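You operate a simulated robot arm through the tools that you are given. There is no shell and no other tool.

You run a simulated two-armed robot. Do the job below in one go: nothing can be reset, and whatever is moved stays where it is left.

JOB
Tamp the dough on the green block round in the steel frame.
Fine: flatten it first, then tamp across that with the tamper turned sideways; squash nothing; put the tamper back. Set down upright: white tamper.

Only the result counts: the job must be done as asked and must still hold three seconds after the hand-in. Knocking over, shifting, dropping, spilling or breaking anything else fails it.

ROBOT AND FRAMES
Two 6-joint arms with two-finger parallel grippers on one trunk that stands fixed in place. Base frame: the origin is at the foot of the trunk, x ahead of it, y to its left, z up; the work surface is at about z = 0.8. Units: m, degrees, N and s.
The left shoulder is at [0.06, 0.187, 1.122], the right one opposite. With the tool pointing down near the work surface each hand reaches from about 0.22 to 0.62 m from the base axis, measured 20 degrees to its own side. Payload 1.57 kg a hand.
The TCP of each hand is the grasp point between the finger pads, 0.03 m short of the fingertips. In the tool frame z runs along the fingers and y along their closing line. The gripper opens to 0.11 m. The fingers are 0.024 m wide and 0.012 m thick; the gripper's body (0.048 by 0.112 m) begins 0.078 m behind the TCP.
Orientation is that of the tool frame in the base frame, as a unit quaternion [x, y, z, w]. With the fingers straight down and closing along the base's y, the tool's x points along the base's -x, its y along +y and its z along -z.

CONTROLS
- The arms move only by the tool nudge_tool. It takes "left_deltas", "right_deltas" or both (then of equal length, played together; a hand with none holds still); each is a list of rows, each an object (a shift or turn left out is 0, a gripper value left out holds the last) with "rotation": the turn, a rotation vector about the tool's x, y, z in degrees, a list of three; "travel": the shift along the tool's x, y, z in m, a list of three; "claw": the finger opening in m, from 0 to 0.11. In form: [{"rotation": [ax, ay, az], "travel": [tx, ty, tz], "claw": claw}, ...]. A call has 1 to 20 rows; each row is the pose to reach, as a shift and turn from the pose commanded when the call began, along the tool's axes at that moment. A row lasts 0.2 s, in which the tool goes at most 0.05 m and 8.6 degrees; a call with a longer step from one row to the next is refused whole, and so is a gripper value outside its range. Where a pose cannot be reached the arm comes as near as it can. A force on the tool above 50 N (or 10 N above the force at the start of the call, whichever is more), or a blocked arm, ends the call early, and 0.2 s more pass. The fingers move at their own pace (about 0.153 m/s each) and stop on an object; they squeeze with about 24 N. The grip force told is the motor's: it shows also when the fingers shut on nothing. Time passes only in rows, and 0.2 s behind the last, so rows that repeat a pose let the fingers close. It gives the time, the measured TCP pose, the force on the tool (base axes), the opening and the grip force at its end, in the units of the frame above (readings bear some noise), with the torque about the TCP (base axes, N m) and any sound that the robot's microphone picked up, and new pictures: "pictures" is both (left out), scene, wrist or none (wrist: the cameras of the hands that moved).
- Cameras (640 x 400 px; columns grow to the right, rows downward): "scene" is now at [0.0186, 0.0156, 1.666]; the picture's right is [0.16, -0.99, 0.00], its down [-0.73, -0.12, -0.68] and it looks along [0.67, 0.11, -0.74] (base axes); focal length 361 px, centre (320, 200). "left" rides on the left gripper at [0.07, -0.016, -0.141] in its tool frame; the picture's right is [0.23, 0.97, 0.00], its down [-0.86, 0.20, -0.48] and it looks along [-0.47, 0.11, 0.88] (tool axes); focal length 222 px, centre (320, 200). "right" rides on the right gripper at [0.07, 0.016, -0.141] in its tool frame; the picture's right is [-0.23, 0.97, 0.00], its down [-0.86, -0.20, -0.48] and it looks along [-0.47, -0.11, 0.88] (tool axes); focal length 222 px, centre (320, 200). There is no depth. A picture from a camera that has moved, and an enlarged one, comes with that camera's place and axes in the base frame and with its lens.
- raise_lower(by): slides the trunk up (or, below 0, down) by that many m; the arms and the scene camera ride with it, the base frame stays. It gives what a move gives, with no picture.
- head_to(pan, tilt): turns the head with the scene camera to pan (to the left, within 86 degrees either way) and tilt (down, from -29 to 69), counted from straight ahead of the robot. It gives what a move gives, and a new picture of the scene camera.
- inspect(camera, box): a new picture of the part [left, top, right, bottom] of that camera's present view, enlarged. The clock stands still meanwhile.
- hand_in(): hands the job in; it is judged then, once.

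Places have to be worked out from the pictures, the camera data and where the tool is seen. Open the grippers and draw the arms clear of the work before you hand the job in, unless the task says otherwise.

The tools are called after "Call:" as name(argument=value, ...) on one line, values as JSON. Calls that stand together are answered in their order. nudge_tool: Moves the arms, as the interface text tells. Its arguments: {"type":"object","properties":{"left_deltas":{"type":"array"},"right_deltas":{"type":"array"},"pictures":{"type":"string","enum":["both","scene","wrist","none"]}},"required":[]} The other tools are called the same way: raise_lower (by) slides the trunk up or down; head_to (pan, tilt) turns the head that bears the scene camera; inspect (camera, box) takes an enlarged picture of a part of a camera's view; hand_in () hands the job in.

At the start:

```text
time: 0.0
left_tool_pos: [0.4901, 0.2478, 1.179]
left_tcp_rot: [0.0, 1.0, 0.0, -0.001]
left_force: [0.3, 0.0, -0.3]
left_wrist_torque: [0.01, 0.0, -0.02]
left_gripper_width: 0.1101
left_finger_force: 0.1
right_tool_pos: [0.4623, -0.1966, 1.1965]
right_tcp_rot: [0.0, 1.0, -0.001, 0.0]
right_force: [-0.6, -0.5, -0.4]
right_wrist_torque: [0.0, -0.01, 0.02]
right_gripper_width: 0.1102
right_finger_force: 0.1
trunk travel left (down, up): [-0.75, 0.24]
head pan, tilt: [9.0, 47.5]
```

scene: 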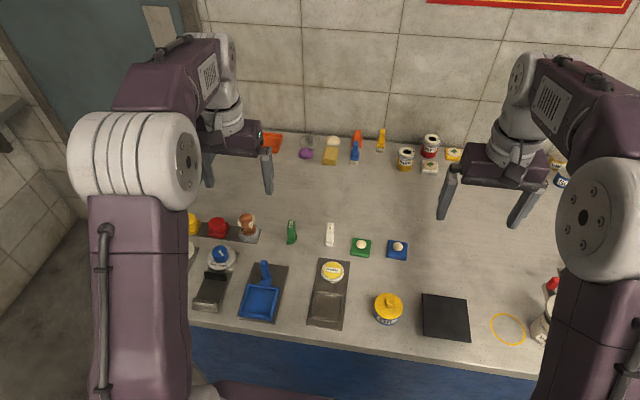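
right: 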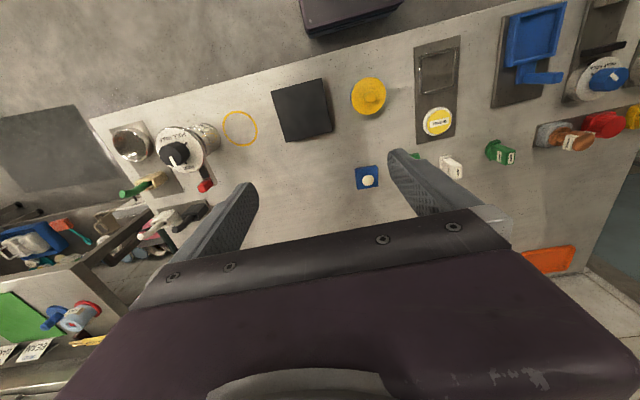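
left: 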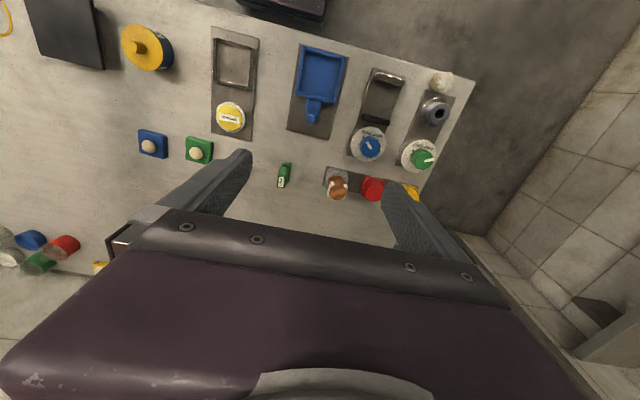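

I'll start by looking closer at the scene camera around the blocks, tampers and frames.

Call:
inspect(camera="scene", box=[180, 200, 420, 350])

Call:
inspect(camera="left", box=[100, 0, 480, 220])

Call:
inspect(camera="right", box=[330, 0, 640, 200])

```text
2.67 times, centred on (300, 275) of scene
camera zoom: at [0.0186, 0.0156, 1.666], right [0.16, -0.99, 0.0], down [-0.73, -0.12, -0.68], along [0.67, 0.11, -0.74], focal length 962 px, centre (373, 0)
```

zoom: 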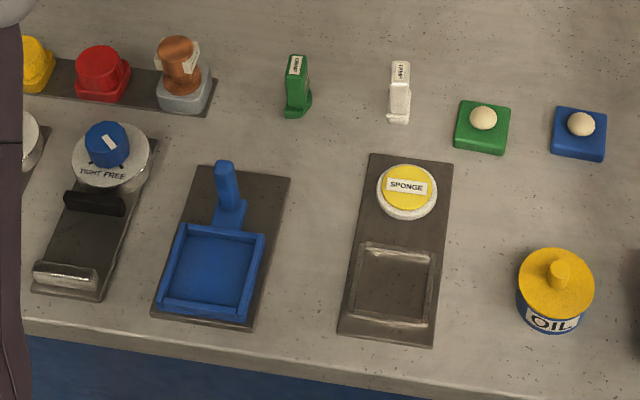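

```text
1.68 times, centred on (290, 110) of left
camera zoom: at [0.4203, 0.2328, 1.3199], right [-0.23, 0.97, 0.0], down [0.86, 0.2, 0.48], along [0.47, 0.11, -0.88], focal length 374 px, centre (370, 352)
```

zoom: 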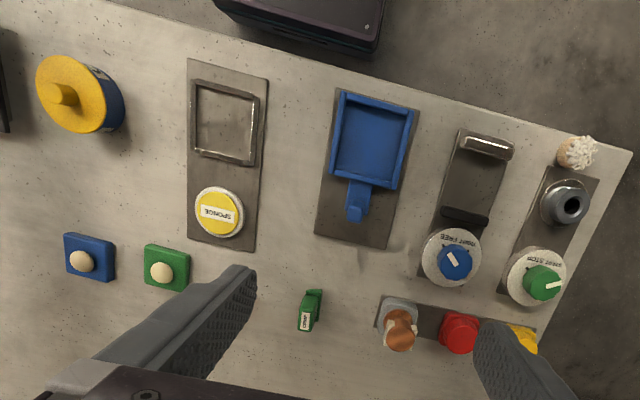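

```text
2.00 times, centred on (485, 100) of right
camera zoom: at [0.392, -0.1787, 1.3378], right [0.23, 0.97, 0.0], down [0.86, -0.2, 0.48], along [0.47, -0.11, -0.88], focal length 444 px, centre (-10, 400)
```

zoom: 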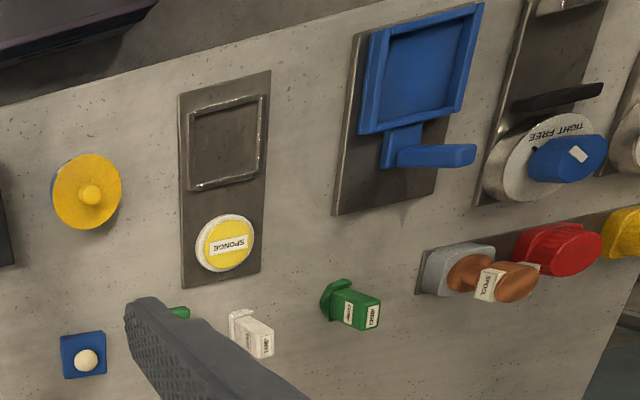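

The scene shows a green and a white tamper-like tool, two blocks with dough balls, and a steel frame on a plate with a "SPONGE" pad. I'll zoom tighter on each to read labels and shapes.

Call:
inspect(camera="scene", box=[280, 210, 360, 260])

Call:
inspect(camera="scene", box=[340, 225, 420, 275])

Call:
inspect(camera="scene", box=[290, 250, 378, 335])

Call:
inspect(camera="right", box=[400, 30, 540, 180])

Call:
inspect(camera="scene", box=[280, 120, 480, 180])

Call:
inspect(camera="scene", box=[180, 210, 290, 325])

```text
8.00 times, centred on (320, 235) of scene
camera zoom: at [0.0186, 0.0156, 1.666], right [0.16, -0.99, 0.0], down [-0.73, -0.12, -0.68], along [0.67, 0.11, -0.74], focal length 2887 px, centre (320, -80)
```

zoom: 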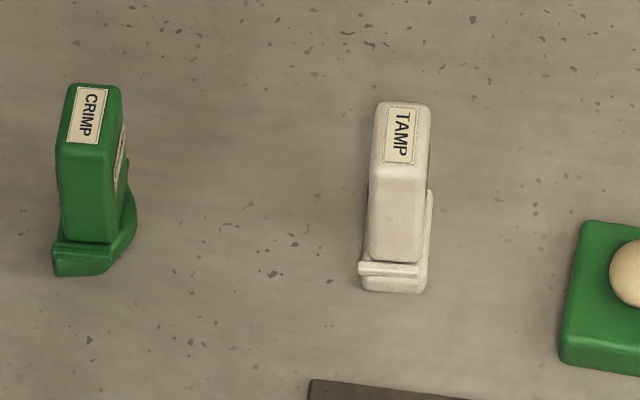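

```text
8.00 times, centred on (380, 250) of scene
camera zoom: at [0.0186, 0.0156, 1.666], right [0.16, -0.99, 0.0], down [-0.73, -0.12, -0.68], along [0.67, 0.11, -0.74], focal length 2887 px, centre (-160, -200)
```

zoom: 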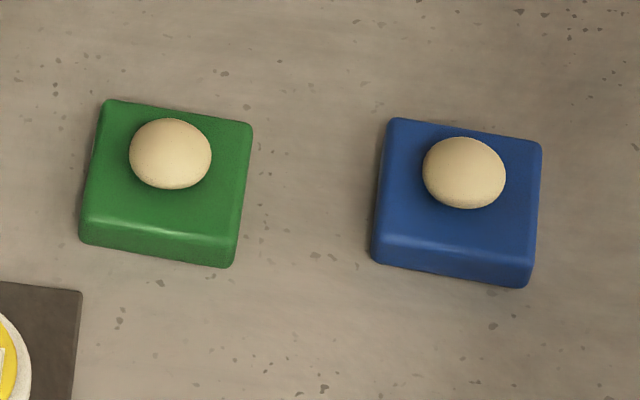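

```text
4.71 times, centred on (334, 292) of scene
camera zoom: at [0.0186, 0.0156, 1.666], right [0.16, -0.99, 0.0], down [-0.73, -0.12, -0.68], along [0.67, 0.11, -0.74], focal length 1698 px, centre (254, -235)
```

zoom: 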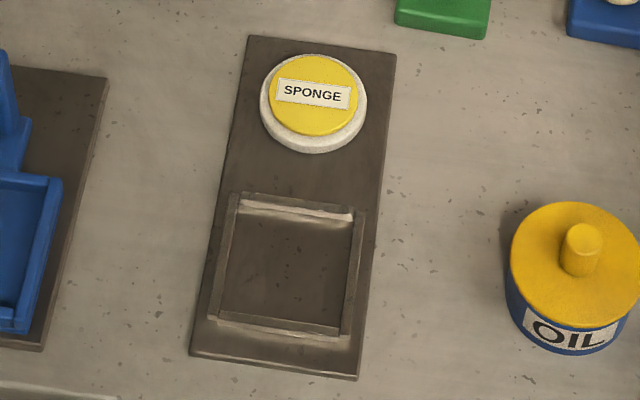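

```text
2.67 times, centred on (470, 105) of right
camera zoom: at [0.392, -0.1787, 1.3378], right [0.23, 0.97, 0.0], down [0.86, -0.2, 0.48], along [0.47, -0.11, -0.88], focal length 592 px, centre (-80, 453)
```

zoom: 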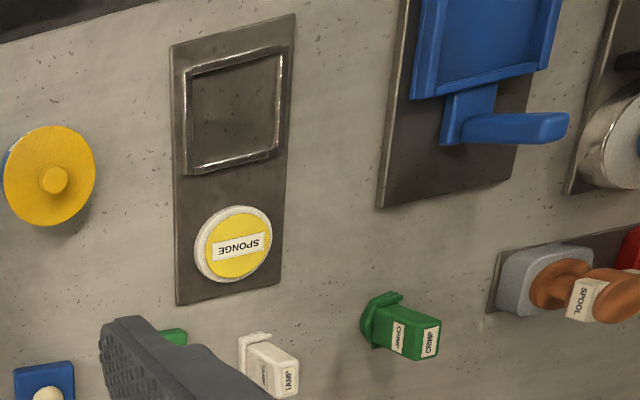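

```text
3.20 times, centred on (380, 150) of scene
camera zoom: at [0.0186, 0.0156, 1.666], right [0.16, -0.99, 0.0], down [-0.73, -0.12, -0.68], along [0.67, 0.11, -0.74], focal length 1155 px, centre (128, 360)
```

zoom: 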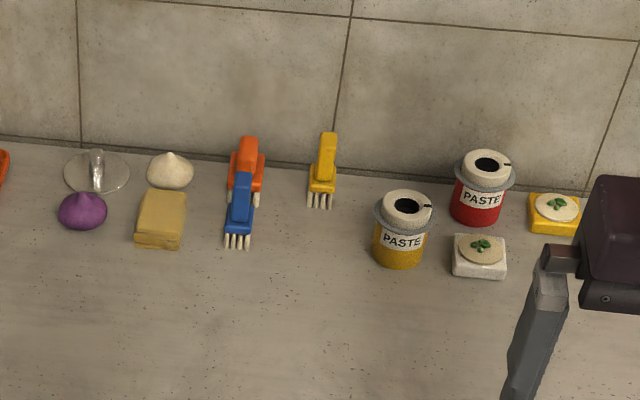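

```text
3.48 times, centred on (235, 268) of scene
camera zoom: at [0.0186, 0.0156, 1.666], right [0.16, -0.99, 0.0], down [-0.73, -0.12, -0.68], along [0.67, 0.11, -0.74], focal length 1255 px, centre (616, -35)
```

zoom: 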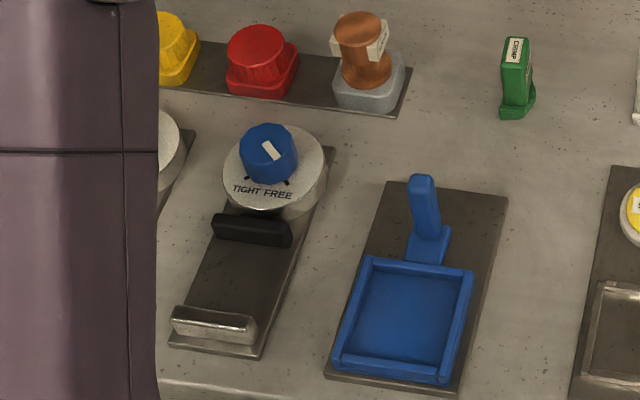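

The white tool is labelled TAMP, the green one CRIMP. The green block (about 55 mm) at roughly [0.62, 0.00] should fit into the steel frame at about [0.43, 0.06]. I'll bring the left hand over for a closer view of tamper and block.

Call:
nudge_tool(left_deltas=[{"travel": [0, -0.04, 0.02]}, {"travel": [0, -0.08, 0.04]}, {"travel": [0, -0.12, 0.06]}, {"travel": [0, -0.16, 0.08]}, {"travel": [0, -0.19, 0.1]}, {"travel": [0, -0.19, 0.1]}])

```text
time: 1.4
left_tool_pos: [0.4895, 0.058, 1.0789]
left_tcp_rot: [0.0, 1.0, 0.0, 0.0]
left_force: [0.3, 0.1, -0.8]
left_wrist_torque: [0.0, -0.01, 0.01]
left_gripper_width: 0.1099
left_finger_force: 0.1
right_tool_pos: [0.461, -0.1943, 1.1962]
right_tcp_rot: [-0.001, 1.0, 0.0, 0.001]
right_force: [0.8, -0.5, -0.6]
right_wrist_torque: [-0.01, -0.02, 0.01]
right_gripper_width: 0.1101
right_finger_force: 0.1
trunk travel left (down, up): [-0.75, 0.24]
head pan, tilt: [9.0, 47.5]
camera scene: at [0.0183, 0.0165, 1.666], right [0.16, -0.99, 0.0], down [-0.73, -0.12, -0.68], along [0.67, 0.11, -0.74], focal length 361 px, centre (320, 200)
camera left: at [0.4208, 0.0424, 1.2194], right [-0.23, 0.97, 0.0], down [0.85, 0.2, 0.48], along [0.47, 0.11, -0.88], focal length 222 px, centre (320, 200)
```

scene: 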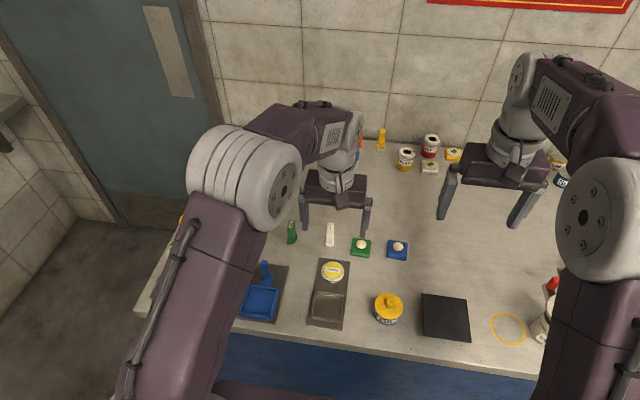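
left: 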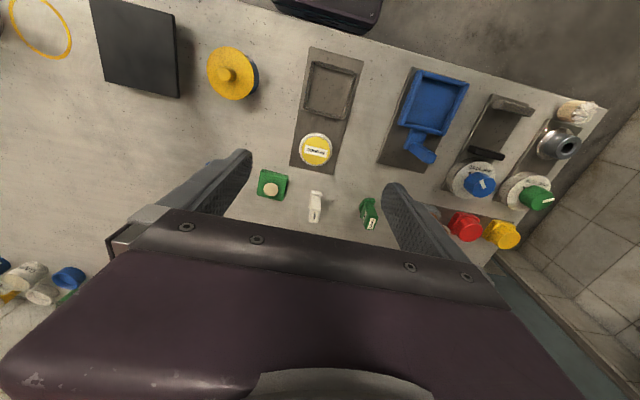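

The wrist view now shows the block, tamper and frame unobstructed; I'll zoom in on them for geometry.

Call:
inspect(camera="left", box=[290, 170, 390, 232])

Call:
inspect(camera="left", box=[240, 150, 340, 212])

Call:
inspect(camera="left", box=[270, 40, 390, 180])

Call:
inspect(camera="right", box=[340, 130, 440, 192])

```text
6.40 times, centred on (340, 201) of left
camera zoom: at [0.4208, 0.0424, 1.2194], right [-0.23, 0.97, 0.0], down [0.85, 0.2, 0.48], along [0.47, 0.11, -0.88], focal length 1422 px, centre (192, 194)
```

zoom: 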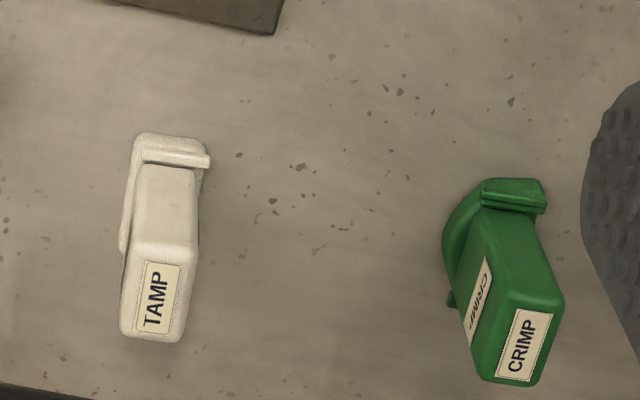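

```text
6.40 times, centred on (290, 181) of left
camera zoom: at [0.4208, 0.0424, 1.2194], right [-0.23, 0.97, 0.0], down [0.85, 0.2, 0.48], along [0.47, 0.11, -0.88], focal length 1422 px, centre (512, 322)
```

zoom: 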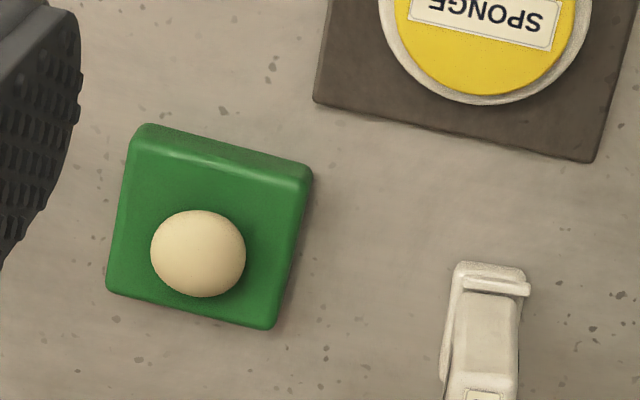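

```text
2.86 times, centred on (330, 110) of left
camera zoom: at [0.4208, 0.0424, 1.2194], right [-0.23, 0.97, 0.0], down [0.85, 0.2, 0.48], along [0.47, 0.11, -0.88], focal length 635 px, centre (291, 457)
```

zoom: 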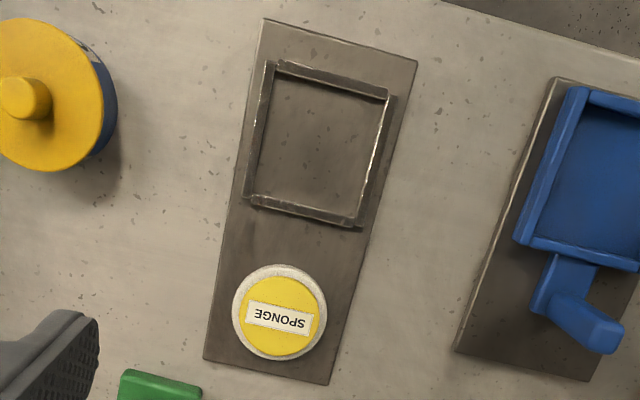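

```text
6.40 times, centred on (390, 161) of right
camera zoom: at [0.3918, -0.178, 1.338], right [0.23, 0.97, 0.0], down [0.86, -0.2, 0.48], along [0.47, -0.11, -0.88], focal length 1422 px, centre (-128, 450)
```

zoom: 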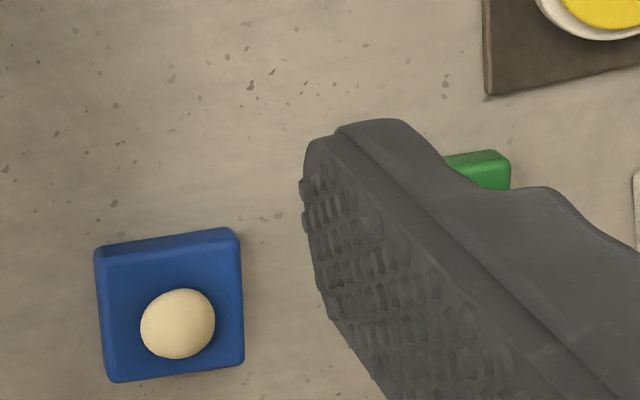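

Both cameras agree: green block top centre ≈ [0.627, -0.0065, 0.82], about 53 mm square and nearly axis-aligned; frame interior centre ≈ [0.438, 0.0625]; white tamper ≈ [0.647, 0.086], top at z ≈ 0.865. I'll test the left hand's reach above the green block with the fingers down.

Call:
nudge_tool(left_deltas=[{"travel": [-0.025, -0.011, 0.02], "claw": 0.08}, {"travel": [-0.05, -0.022, 0.04]}, {"travel": [-0.075, -0.033, 0.06]}, {"travel": [-0.1, -0.044, 0.08]}, {"travel": [-0.12, -0.055, 0.1]}, {"travel": [-0.138, -0.0645, 0.12]}, {"travel": [-0.138, -0.0645, 0.12]}])

```text
time: 3.0
left_tool_pos: [0.573, 0.0136, 0.9741]
left_tcp_rot: [0.0, 1.0, 0.0, 0.0]
left_force: [-0.1, 0.6, -1.3]
left_wrist_torque: [0.0, 0.02, 0.01]
left_gripper_width: 0.0802
left_finger_force: 0.1
left hand out of reach, approached as far as the arm can: row 4, 5, 6, 7
right_tool_pos: [0.4613, -0.1954, 1.1951]
right_tcp_rot: [-0.001, 1.0, -0.001, 0.001]
right_force: [0.8, -0.2, -0.4]
right_wrist_torque: [0.0, 0.0, -0.03]
right_gripper_width: 0.1101
right_finger_force: 0.0
trunk travel left (down, up): [-0.75, 0.24]
head pan, tilt: [9.0, 47.5]
camera scene: at [0.0183, 0.0156, 1.666], right [0.16, -0.99, 0.0], down [-0.73, -0.12, -0.68], along [0.67, 0.11, -0.74], focal length 361 px, centre (320, 200)
camera left: at [0.5034, -0.0016, 1.1157], right [-0.23, 0.97, 0.0], down [0.86, 0.2, 0.48], along [0.47, 0.11, -0.88], focal length 222 px, centre (320, 200)
```

scene: 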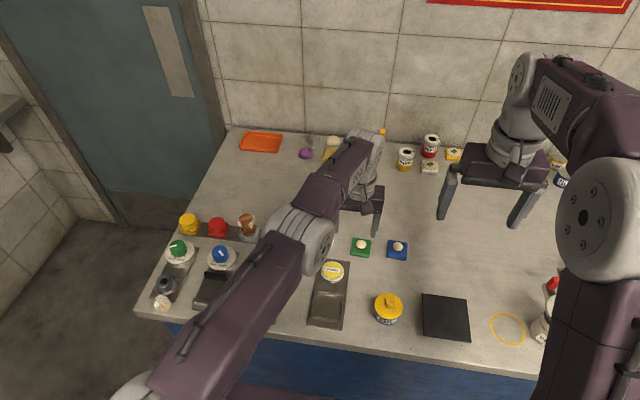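
left: 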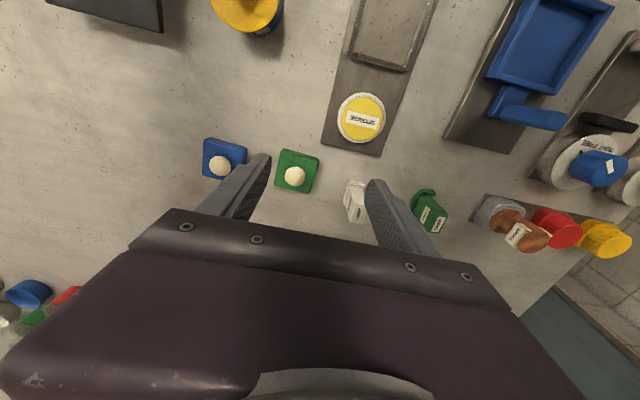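

Straight down the arm falls short (stopped at x≈0.573). Tilting the fingers forward about the closing axis keeps pads vertical in the gripping plane and gains reach, so I tilt 25° at this spot and see.

Call:
nudge_tool(left_deltas=[{"rotation": [0, -7, 0]}, {"rotation": [0, -14, 0]}, {"rotation": [0, -20, 0]}, {"rotation": [0, -25, 0]}, {"rotation": [0, -25, 0]}])

```text
time: 4.2
left_tool_pos: [0.5705, 0.0132, 0.9747]
left_tcp_rot: [0.0, 0.976, 0.001, 0.217]
left_force: [0.2, 0.6, 0.2]
left_wrist_torque: [0.0, -0.01, 0.02]
left_gripper_width: 0.0797
left_finger_force: 0.1
right_tool_pos: [0.4614, -0.1956, 1.1962]
right_tcp_rot: [0.001, 1.0, 0.0, 0.0]
right_force: [-0.8, 0.5, 1.2]
right_wrist_torque: [-0.01, -0.01, -0.01]
right_gripper_width: 0.1102
right_finger_force: 0.0
trunk travel left (down, up): [-0.75, 0.24]
head pan, tilt: [9.0, 47.5]
camera scene: at [0.0187, 0.0157, 1.666], right [0.16, -0.99, 0.0], down [-0.73, -0.12, -0.68], along [0.67, 0.11, -0.74], focal length 361 px, centre (320, 200)
camera left: at [0.4502, -0.0013, 1.073], right [-0.21, 0.97, -0.1], down [0.57, 0.2, 0.8], along [0.79, 0.11, -0.6], focal length 222 px, centre (320, 200)
```

scene: 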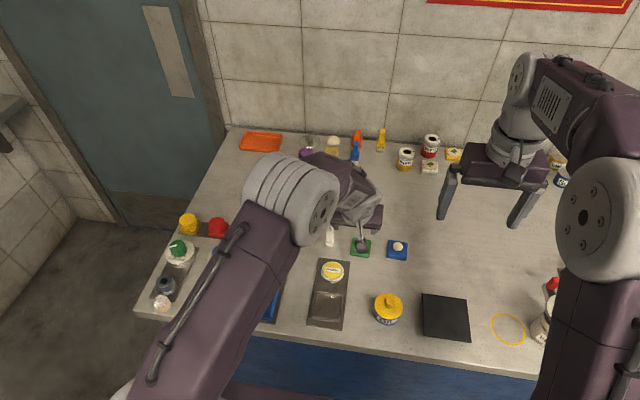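
left: 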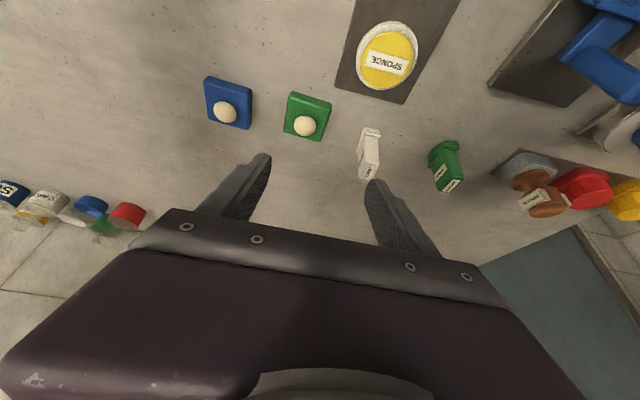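

The tilt worked and left plenty of elbow bend. This lower-angle view lets me measure block height, dough and tamper shape, so I zoom in.

Call:
inspect(camera="left", box=[270, 80, 350, 130])

Call:
inspect(camera="left", box=[330, 120, 410, 190])

```text
8.00 times, centred on (310, 105) of left
camera zoom: at [0.4502, -0.0013, 1.073], right [-0.21, 0.97, -0.1], down [0.57, 0.2, 0.8], along [0.79, 0.11, -0.6], focal length 1777 px, centre (400, 960)
```

zoom: 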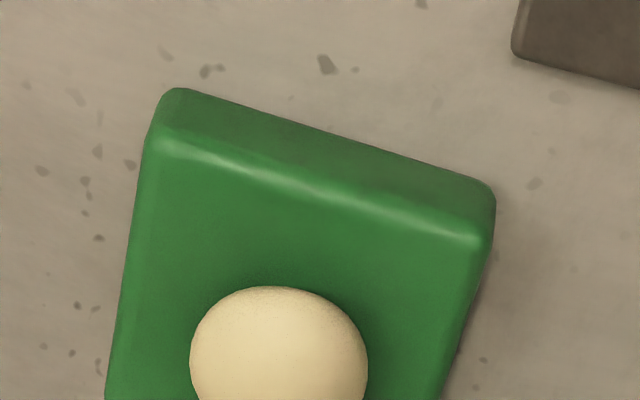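

```text
5.71 times, centred on (370, 155) of left
camera zoom: at [0.4502, -0.0013, 1.073], right [-0.21, 0.97, -0.1], down [0.57, 0.2, 0.8], along [0.79, 0.11, -0.6], focal length 1269 px, centre (34, 457)
```

zoom: 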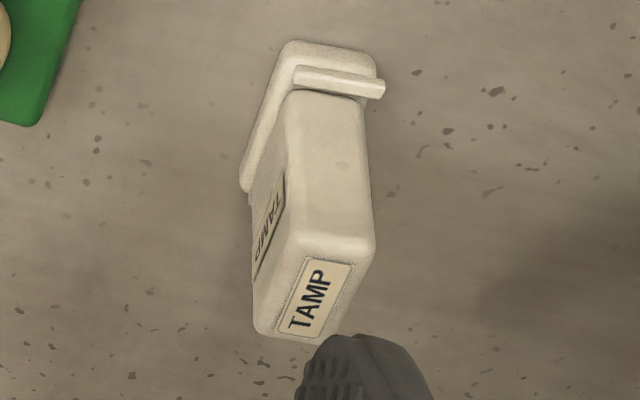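

I'll zoom the scene camera onto the frame to judge its wall height and interior.

Call:
inspect(camera="scene", box=[304, 280, 360, 330])

Call:
inspect(camera="left", box=[280, 85, 330, 140])

```text
8.00 times, centred on (332, 305) of scene
camera zoom: at [0.0187, 0.0157, 1.666], right [0.16, -0.99, 0.0], down [-0.73, -0.12, -0.68], along [0.67, 0.11, -0.74], focal length 2887 px, centre (224, -640)
```

zoom: 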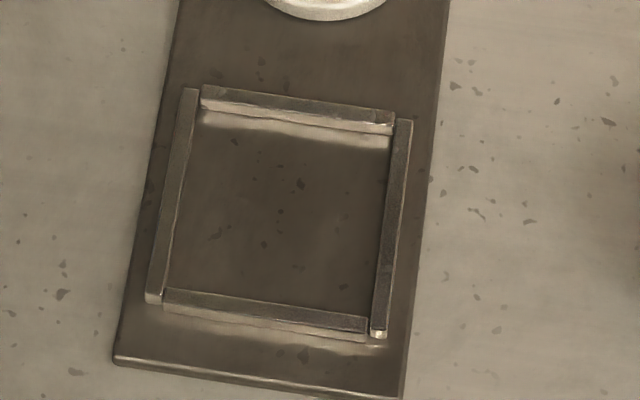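

```text
7.27 times, centred on (305, 112) of left
camera zoom: at [0.4502, -0.0013, 1.073], right [-0.21, 0.97, -0.1], down [0.57, 0.2, 0.8], along [0.79, 0.11, -0.6], focal length 1615 px, centre (429, 836)
```

zoom: 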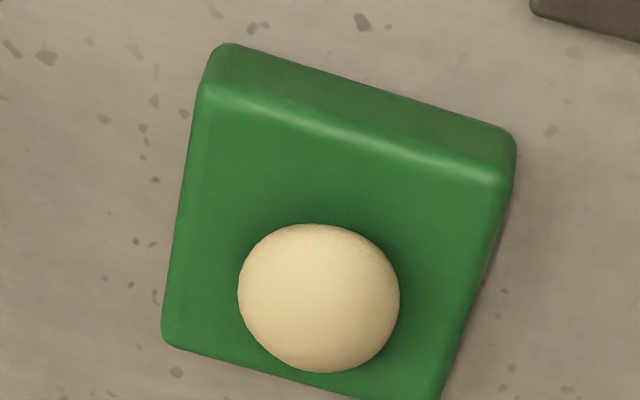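

Frame walls stand roughly 7–10 mm over the plate and the block is about 17 mm tall, so I must hold only the block's upper part and prefer less tilt. I'll try reaching over the block at z=0.90 with about 13° tilt.

Call:
nudge_tool(left_deltas=[{"travel": [-0.005, -0.005, 0.025], "rotation": [0, 3, 0]}, {"travel": [-0.01, -0.01, 0.05], "rotation": [0, 6, 0]}, {"travel": [-0.015, -0.015, 0.07], "rotation": [0, 9, 0]}, {"travel": [-0.0195, -0.0197, 0.0919], "rotation": [0, 12, 0]}, {"travel": [-0.0195, -0.0197, 0.0919], "rotation": [0, 12, 0]}])

```text
time: 5.4
left_tool_pos: [0.6145, -0.0006, 0.9016]
left_tcp_rot: [0.0, 0.994, 0.0, 0.113]
left_force: [0.3, 0.2, -0.1]
left_wrist_torque: [-0.04, -0.02, 0.01]
left_gripper_width: 0.0801
left_finger_force: 0.0
left hand out of reach, approached as far as the arm can: row 4, 5
right_tool_pos: [0.4609, -0.1954, 1.1956]
right_tcp_rot: [0.0, 1.0, 0.0, 0.001]
right_force: [-0.2, -1.1, 0.0]
right_wrist_torque: [0.03, -0.02, -0.02]
right_gripper_width: 0.1101
right_finger_force: 0.1
trunk travel left (down, up): [-0.75, 0.24]
head pan, tilt: [9.0, 47.5]
camera scene: at [0.0186, 0.0156, 1.666], right [0.16, -0.99, 0.0], down [-0.73, -0.12, -0.68], along [0.67, 0.11, -0.74], focal length 361 px, centre (320, 200)
camera left: at [0.5151, -0.0156, 1.024], right [-0.22, 0.97, -0.05], down [0.73, 0.2, 0.66], along [0.65, 0.11, -0.75], focal length 222 px, centre (320, 200)
```

scene: 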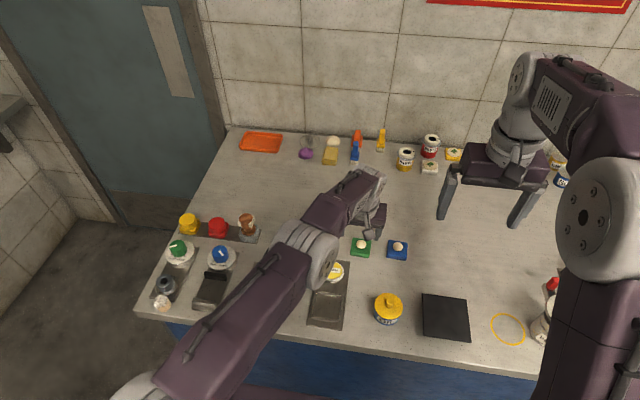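
left: 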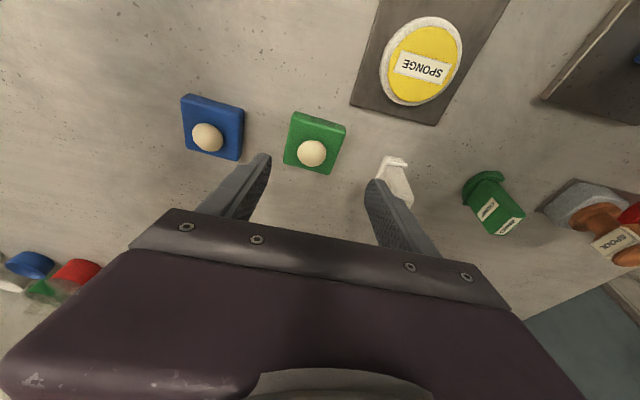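

At 13° it nearly reaches (x≈0.6145). I'll go to 18° tilt, centre at y≈-0.007 and descend to z≈0.872, keeping the fingers clear on both sides of the block.

Call:
nudge_tool(left_deltas=[{"travel": [0, -0.003, 0.0], "rotation": [0, -5, 0]}, {"travel": [0, -0.0064, 0.015], "rotation": [0, -5, 0]}, {"travel": [0, -0.0064, 0.0308], "rotation": [0, -5, 0]}, {"travel": [0, -0.0064, 0.0308], "rotation": [0, -5, 0]}])

```text
time: 6.4
left_tool_pos: [0.6216, -0.0069, 0.8716]
left_tcp_rot: [0.0, 0.988, 0.0, 0.157]
left_force: [-0.5, 0.6, -1.1]
left_wrist_torque: [-0.02, -0.03, 0.0]
left_gripper_width: 0.08
left_finger_force: 0.2
right_tool_pos: [0.4602, -0.1944, 1.1958]
right_tcp_rot: [0.0, 1.0, -0.001, 0.001]
right_force: [-0.7, 0.1, 0.0]
right_wrist_torque: [0.04, -0.02, -0.01]
right_gripper_width: 0.1102
right_finger_force: 0.0
trunk travel left (down, up): [-0.75, 0.24]
head pan, tilt: [9.0, 47.5]
camera scene: at [0.0178, 0.0154, 1.666], right [0.16, -0.99, 0.0], down [-0.73, -0.12, -0.68], along [0.67, 0.11, -0.74], focal length 361 px, centre (320, 200)
camera left: at [0.5117, -0.0223, 0.9851], right [-0.22, 0.97, -0.07], down [0.67, 0.2, 0.72], along [0.71, 0.11, -0.69], focal length 222 px, centre (320, 200)
```

scene: 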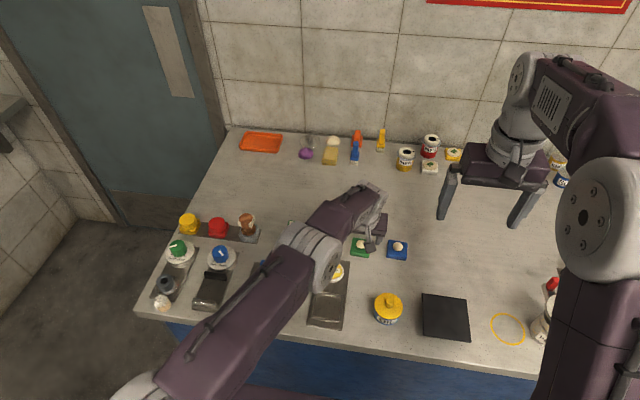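
left: 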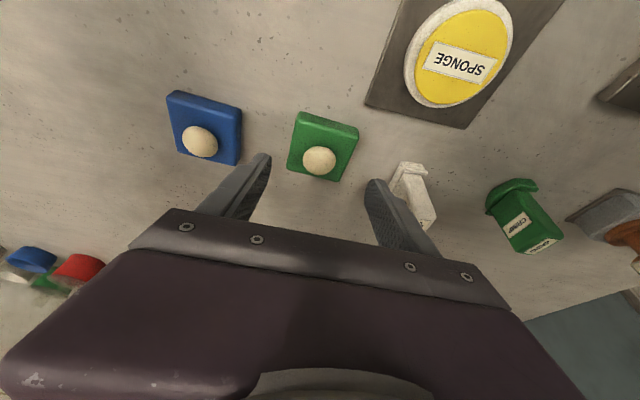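

It reaches exactly. I'll verify the block's position in this closer view before descending.

Call:
inspect(camera="left", box=[270, 95, 370, 195])

Call:
inspect(camera="left", box=[200, 100, 440, 250])

```text
4.00 times, centred on (320, 145) of left
camera zoom: at [0.5117, -0.0223, 0.9851], right [-0.22, 0.97, -0.07], down [0.67, 0.2, 0.72], along [0.71, 0.11, -0.69], focal length 888 px, centre (320, 420)
```

zoom: 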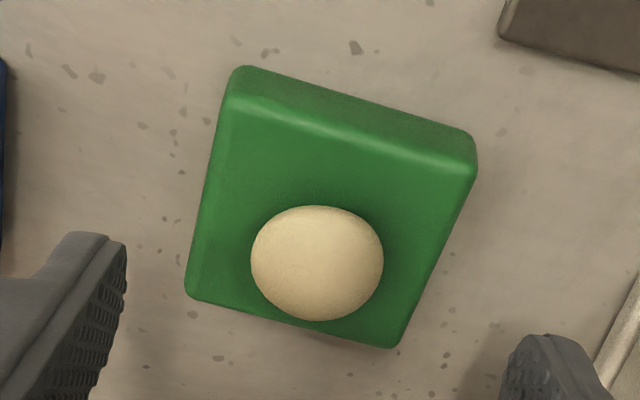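

```text
2.67 times, centred on (320, 175) of left
camera zoom: at [0.5117, -0.0223, 0.9851], right [-0.22, 0.97, -0.07], down [0.67, 0.2, 0.72], along [0.71, 0.11, -0.69], focal length 592 px, centre (320, 267)
```

zoom: 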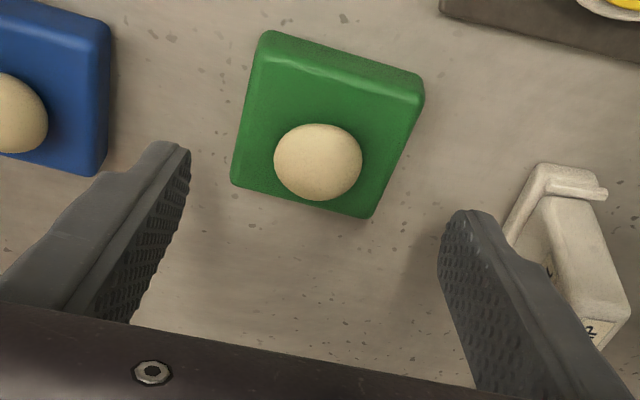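

The block centre refines to ≈[0.630, -0.008], yawed about -2.8°. I'll match that yaw and descend so the lowest fingertip corner sits around z≈0.808, still open.

Call:
nudge_tool(left_deltas=[{"travel": [0.002, -0.0011, 0.008], "rotation": [0.87, 0, 2.66]}, {"travel": [0.004, -0.0011, 0.016], "rotation": [0.87, 0, 2.66]}, {"travel": [0.006, -0.0011, 0.024], "rotation": [0.87, 0, 2.66]}, {"travel": [0.0075, -0.0011, 0.0308], "rotation": [0.87, 0, 2.66]}, {"travel": [0.0075, -0.0011, 0.0308], "rotation": [0.87, 0, 2.66]}])

Call:
inspect(camera="left", box=[220, 110, 420, 235])

```text
time: 7.6
left_tool_pos: [0.6187, -0.0072, 0.843]
left_tcp_rot: [0.024, 0.987, -0.004, 0.156]
left_force: [-0.2, 0.5, 1.3]
left_wrist_torque: [0.01, 0.03, 0.01]
left_gripper_width: 0.08
left_finger_force: 0.1
left hand out of reach, approached as far as the arm can: row 4, 5
right_tool_pos: [0.4611, -0.1955, 1.1956]
right_tcp_rot: [0.0, 1.0, 0.001, 0.0]
right_force: [0.2, 0.4, -0.3]
right_wrist_torque: [0.0, 0.01, 0.0]
right_gripper_width: 0.11
right_finger_force: 0.1
trunk travel left (down, up): [-0.75, 0.24]
head pan, tilt: [9.0, 47.5]
camera scene: at [0.0185, 0.0155, 1.666], right [0.16, -0.99, 0.0], down [-0.73, -0.12, -0.68], along [0.67, 0.11, -0.74], focal length 361 px, centre (320, 200)
camera left: at [0.5093, -0.017, 0.9548], right [-0.17, 0.98, -0.07], down [0.67, 0.17, 0.72], along [0.72, 0.07, -0.69], focal length 222 px, centre (320, 200)
```

scene: 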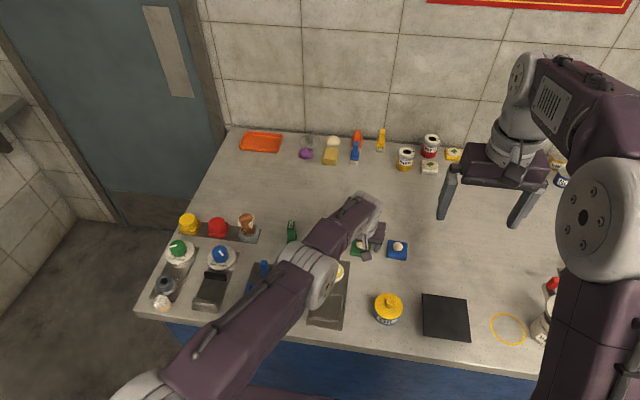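
left: 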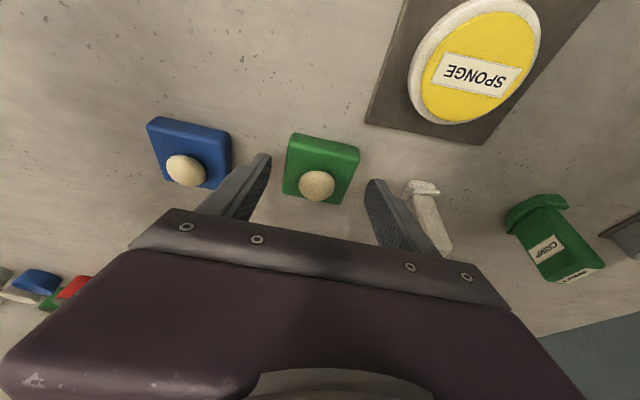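

```text
3.20 times, centred on (320, 172) of left
camera zoom: at [0.5093, -0.017, 0.9548], right [-0.17, 0.98, -0.07], down [0.67, 0.17, 0.72], along [0.72, 0.07, -0.69], focal length 711 px, centre (320, 288)
```

zoom: 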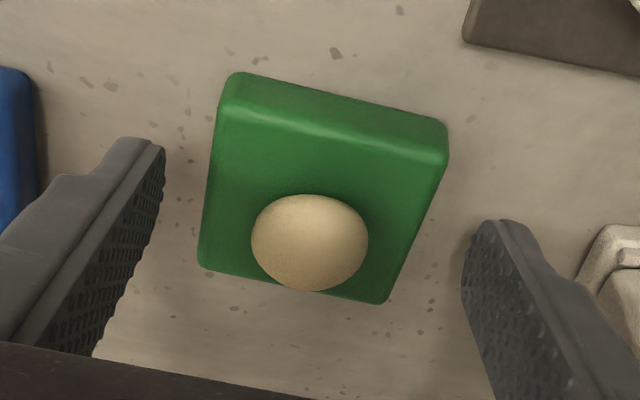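

Slightly short again at this height. I'll tilt 4° more and lower a little so the pads overlap most of the block's side (I plan to set the block down nearer, then regrip it straight down for the frame).

Call:
nudge_tool(left_deltas=[{"travel": [0, -0.0008, 0.0], "rotation": [0, -4, 0]}, {"travel": [0, -0.0008, 0.0035], "rotation": [0, -4, 0]}, {"travel": [0, -0.0008, 0.0071], "rotation": [0, -4, 0]}, {"travel": [0, -0.0008, 0.0071], "rotation": [0, -4, 0]}], pictures="wrist")

Call:
inspect(camera="left", box=[220, 110, 420, 235])

```text
time: 8.6
left_tool_pos: [0.6202, -0.0086, 0.8356]
left_tcp_rot: [0.024, 0.981, -0.005, 0.191]
left_force: [-0.4, 0.0, 0.4]
left_wrist_torque: [-0.02, -0.03, -0.02]
left_gripper_width: 0.0797
left_finger_force: 0.1
right_tool_pos: [0.462, -0.1955, 1.1968]
right_tcp_rot: [0.0, 1.0, 0.0, 0.0]
right_force: [-0.6, 0.6, -0.1]
right_wrist_torque: [0.02, -0.01, 0.02]
right_gripper_width: 0.11
right_finger_force: 0.1
trunk travel left (down, up): [-0.75, 0.24]
head pan, tilt: [9.0, 47.5]
camera left: at [0.5036, -0.0175, 0.9401], right [-0.16, 0.98, -0.09], down [0.62, 0.17, 0.76], along [0.77, 0.07, -0.64], focal length 222 px, centre (320, 200)
```

left: 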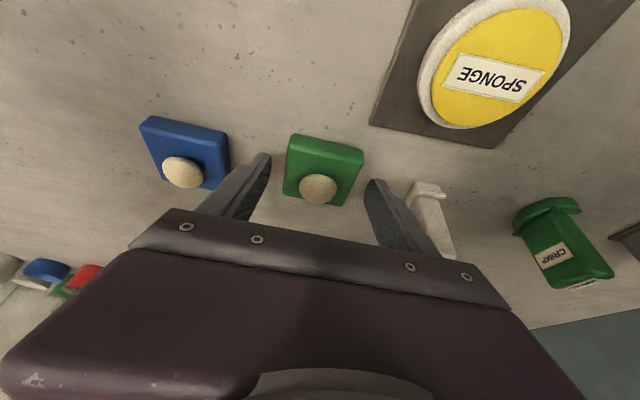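

```text
3.20 times, centred on (320, 172) of left
camera zoom: at [0.5036, -0.0175, 0.9401], right [-0.16, 0.98, -0.09], down [0.62, 0.17, 0.76], along [0.77, 0.07, -0.64], focal length 711 px, centre (320, 288)
```

zoom: 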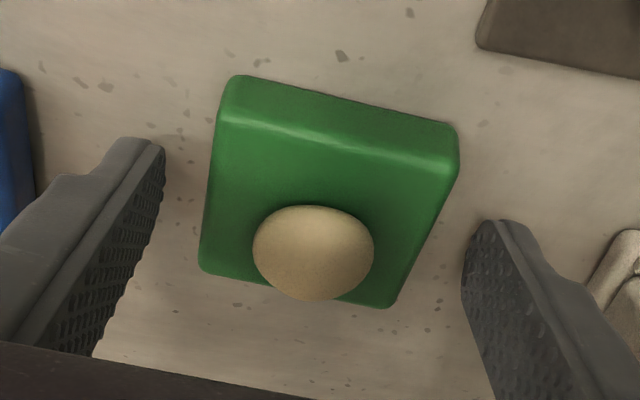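

The fingers straddle the block evenly, about 4 mm above the table. I close gently in small steps.

Call:
nudge_tool(left_deltas=[{"claw": 0.07}, {"claw": 0.064}, {"claw": 0.059}, {"claw": 0.056}, {"claw": 0.053}, {"claw": 0.05}, {"claw": 0.045}, {"claw": 0.04}, {"claw": 0.04}], pictures="wrist")

Call:
inspect(camera="left", box=[220, 110, 420, 235])

```text
time: 10.6
left_tool_pos: [0.6208, -0.0071, 0.8349]
left_tcp_rot: [0.024, 0.981, -0.005, 0.191]
left_force: [0.6, -0.6, 0.4]
left_wrist_torque: [0.03, -0.03, -0.02]
left_gripper_width: 0.0552
left_finger_force: 23.7
right_tool_pos: [0.4614, -0.1954, 1.1957]
right_tcp_rot: [0.0, 1.0, 0.0, 0.0]
right_force: [-0.7, -0.3, 0.5]
right_wrist_torque: [0.0, -0.02, 0.02]
right_gripper_width: 0.1099
right_finger_force: 0.0
trunk travel left (down, up): [-0.75, 0.24]
head pan, tilt: [9.0, 47.5]
camera left: at [0.5037, -0.0174, 0.94], right [-0.16, 0.98, -0.09], down [0.62, 0.17, 0.76], along [0.77, 0.07, -0.64], focal length 222 px, centre (320, 200)
```

left: 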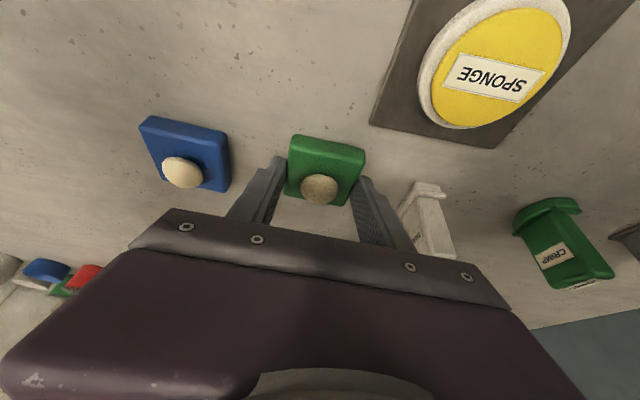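

```text
3.20 times, centred on (320, 172) of left
camera zoom: at [0.5037, -0.0174, 0.94], right [-0.16, 0.98, -0.09], down [0.62, 0.17, 0.76], along [0.77, 0.07, -0.64], focal length 711 px, centre (320, 288)
```

zoom: 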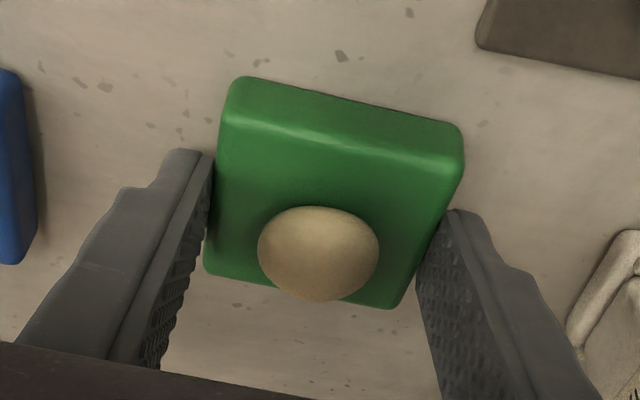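

Gripped at 55 mm with 23.7 N. I lift straight up 4 cm, slowly, and check the dough stays put.

Call:
nudge_tool(left_deltas=[{"travel": [-0.0019, 0, -0.0046]}, {"travel": [-0.0037, 0, -0.0093]}, {"travel": [-0.0075, 0, -0.0185]}, {"travel": [-0.0112, 0, -0.0278]}, {"travel": [-0.015, 0, -0.0371]}, {"travel": [-0.015, 0, -0.0371]}])

Call:
inspect(camera="left", box=[220, 110, 420, 235])

```text
time: 12.0
left_tool_pos: [0.6227, -0.0084, 0.8765]
left_tcp_rot: [0.024, 0.982, -0.005, 0.19]
left_force: [-0.1, -0.1, -0.7]
left_wrist_torque: [-0.04, -0.01, -0.04]
left_gripper_width: 0.055
left_finger_force: 23.9
right_tool_pos: [0.4623, -0.195, 1.1966]
right_tcp_rot: [0.0, 1.0, 0.0, 0.0]
right_force: [-0.1, -0.1, -0.2]
right_wrist_torque: [0.05, -0.02, -0.02]
right_gripper_width: 0.1102
right_finger_force: 0.1
trunk travel left (down, up): [-0.75, 0.24]
head pan, tilt: [9.0, 47.5]
camera scene: at [0.0189, 0.0155, 1.666], right [0.16, -0.99, 0.0], down [-0.73, -0.12, -0.67], along [0.67, 0.11, -0.74], focal length 361 px, centre (320, 200)
camera left: at [0.5042, -0.0176, 0.9801], right [-0.16, 0.98, -0.09], down [0.62, 0.17, 0.76], along [0.77, 0.07, -0.64], focal length 222 px, centre (320, 200)
```

scene: 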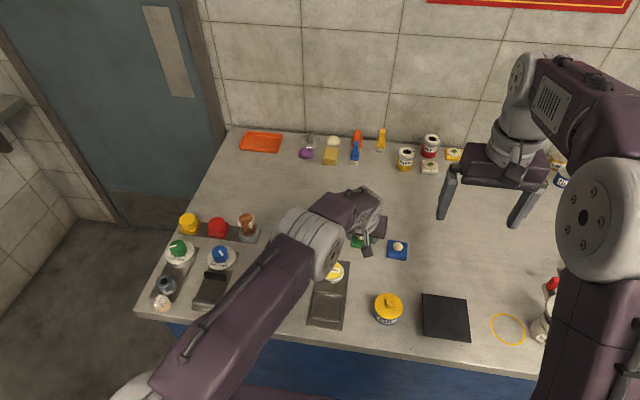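
left: 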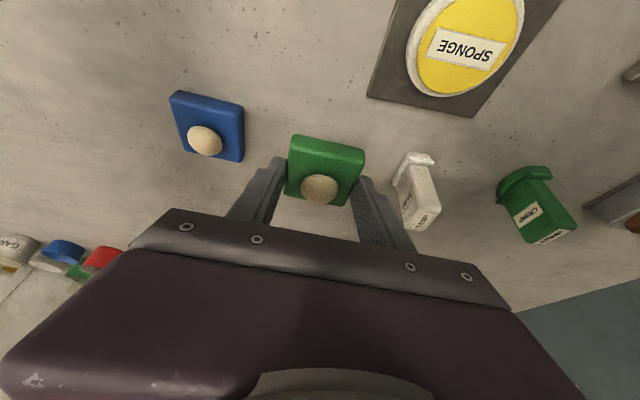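

```text
3.20 times, centred on (320, 172) of left
camera zoom: at [0.5042, -0.0176, 0.9801], right [-0.16, 0.98, -0.09], down [0.62, 0.17, 0.76], along [0.77, 0.07, -0.64], focal length 711 px, centre (320, 288)
```

zoom: 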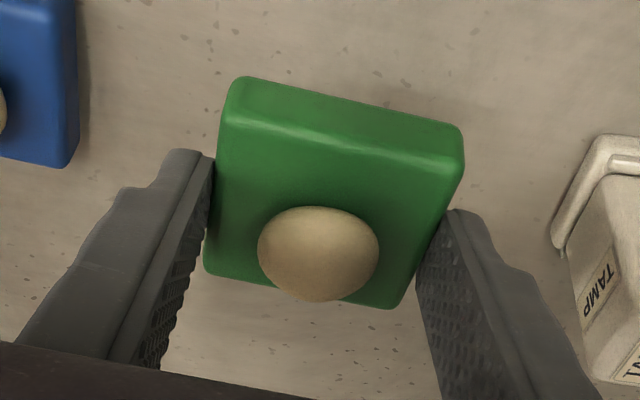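

Block and dough are steady. I carry it back toward a clear spot near [0.505, -0.03], undoing the 2.8° yaw on the way.

Call:
nudge_tool(left_deltas=[{"travel": [0.0072, -0.0018, -0.0029]}, {"travel": [0.0215, -0.0053, -0.0087], "rotation": [-0.3, 0, -0.7]}, {"travel": [0.038, -0.009, -0.015], "rotation": [-0.5, 0, -1.3]}, {"travel": [0.056, -0.014, -0.023], "rotation": [-0.8, 0, -2.0]}, {"travel": [0.074, -0.018, -0.03], "rotation": [-1.05, 0, -2.6]}, {"travel": [0.092, -0.0225, -0.037], "rotation": [-1.05, 0, -2.6]}, {"travel": [0.107, -0.026, -0.043], "rotation": [-1.05, 0, -2.6]}, {"travel": [0.1148, -0.0281, -0.0464], "rotation": [-1.05, 0, -2.6]}, {"travel": [0.1148, -0.0281, -0.0464], "rotation": [-1.05, 0, -2.6]}])

Call:
inspect(camera="left", box=[220, 90, 440, 240])

```text
time: 14.0
left_tool_pos: [0.496, -0.0305, 0.8746]
left_tcp_rot: [0.001, 0.982, 0.0, 0.19]
left_force: [0.2, -0.1, -0.8]
left_wrist_torque: [0.02, 0.02, 0.03]
left_gripper_width: 0.0551
left_finger_force: 23.8
right_tool_pos: [0.4612, -0.1954, 1.1959]
right_tcp_rot: [0.0, 1.0, 0.0, 0.0]
right_force: [-0.8, 0.2, 0.0]
right_wrist_torque: [0.0, -0.03, 0.0]
right_gripper_width: 0.1101
right_finger_force: 0.0
trunk travel left (down, up): [-0.75, 0.24]
head pan, tilt: [9.0, 47.5]
camera scene: at [0.0189, 0.0156, 1.666], right [0.16, -0.99, 0.0], down [-0.73, -0.12, -0.67], along [0.67, 0.11, -0.74], focal length 361 px, centre (320, 200)
camera left: at [0.3795, -0.0449, 0.9799], right [-0.21, 0.97, -0.09], down [0.61, 0.2, 0.76], along [0.76, 0.11, -0.64], focal length 222 px, centre (320, 200)
```

scene: 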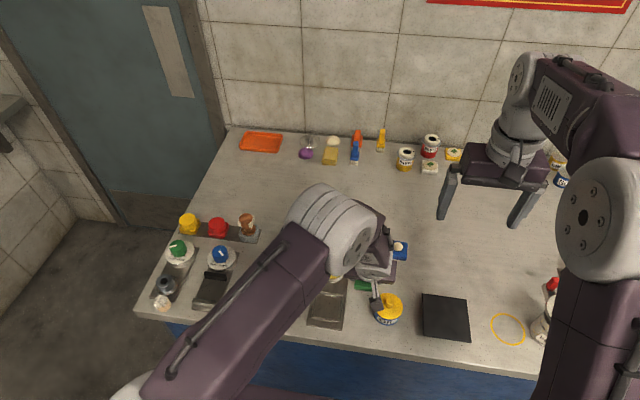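
left: 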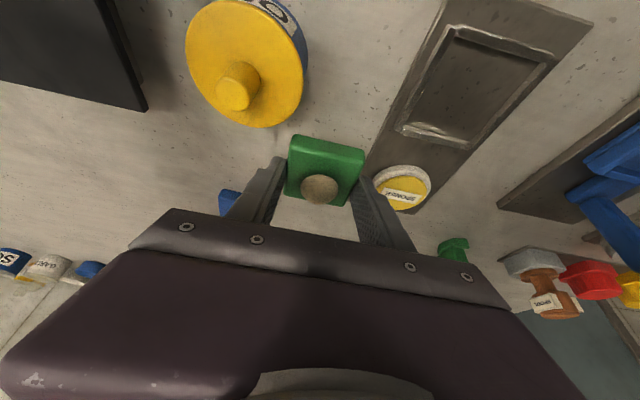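

```text
2.67 times, centred on (330, 165) of left
camera zoom: at [0.3795, -0.0449, 0.9799], right [-0.21, 0.97, -0.09], down [0.61, 0.2, 0.76], along [0.76, 0.11, -0.64], focal length 592 px, centre (293, 293)
```

zoom: 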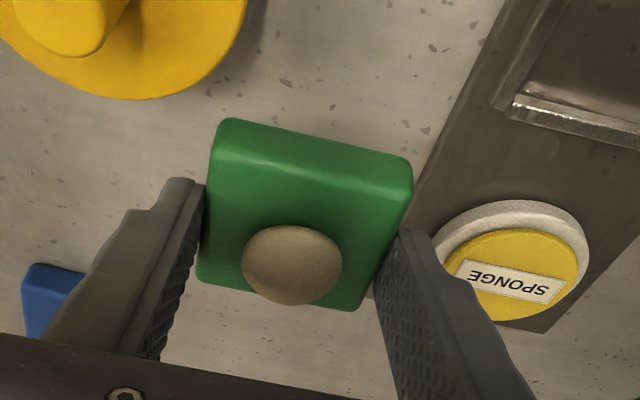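

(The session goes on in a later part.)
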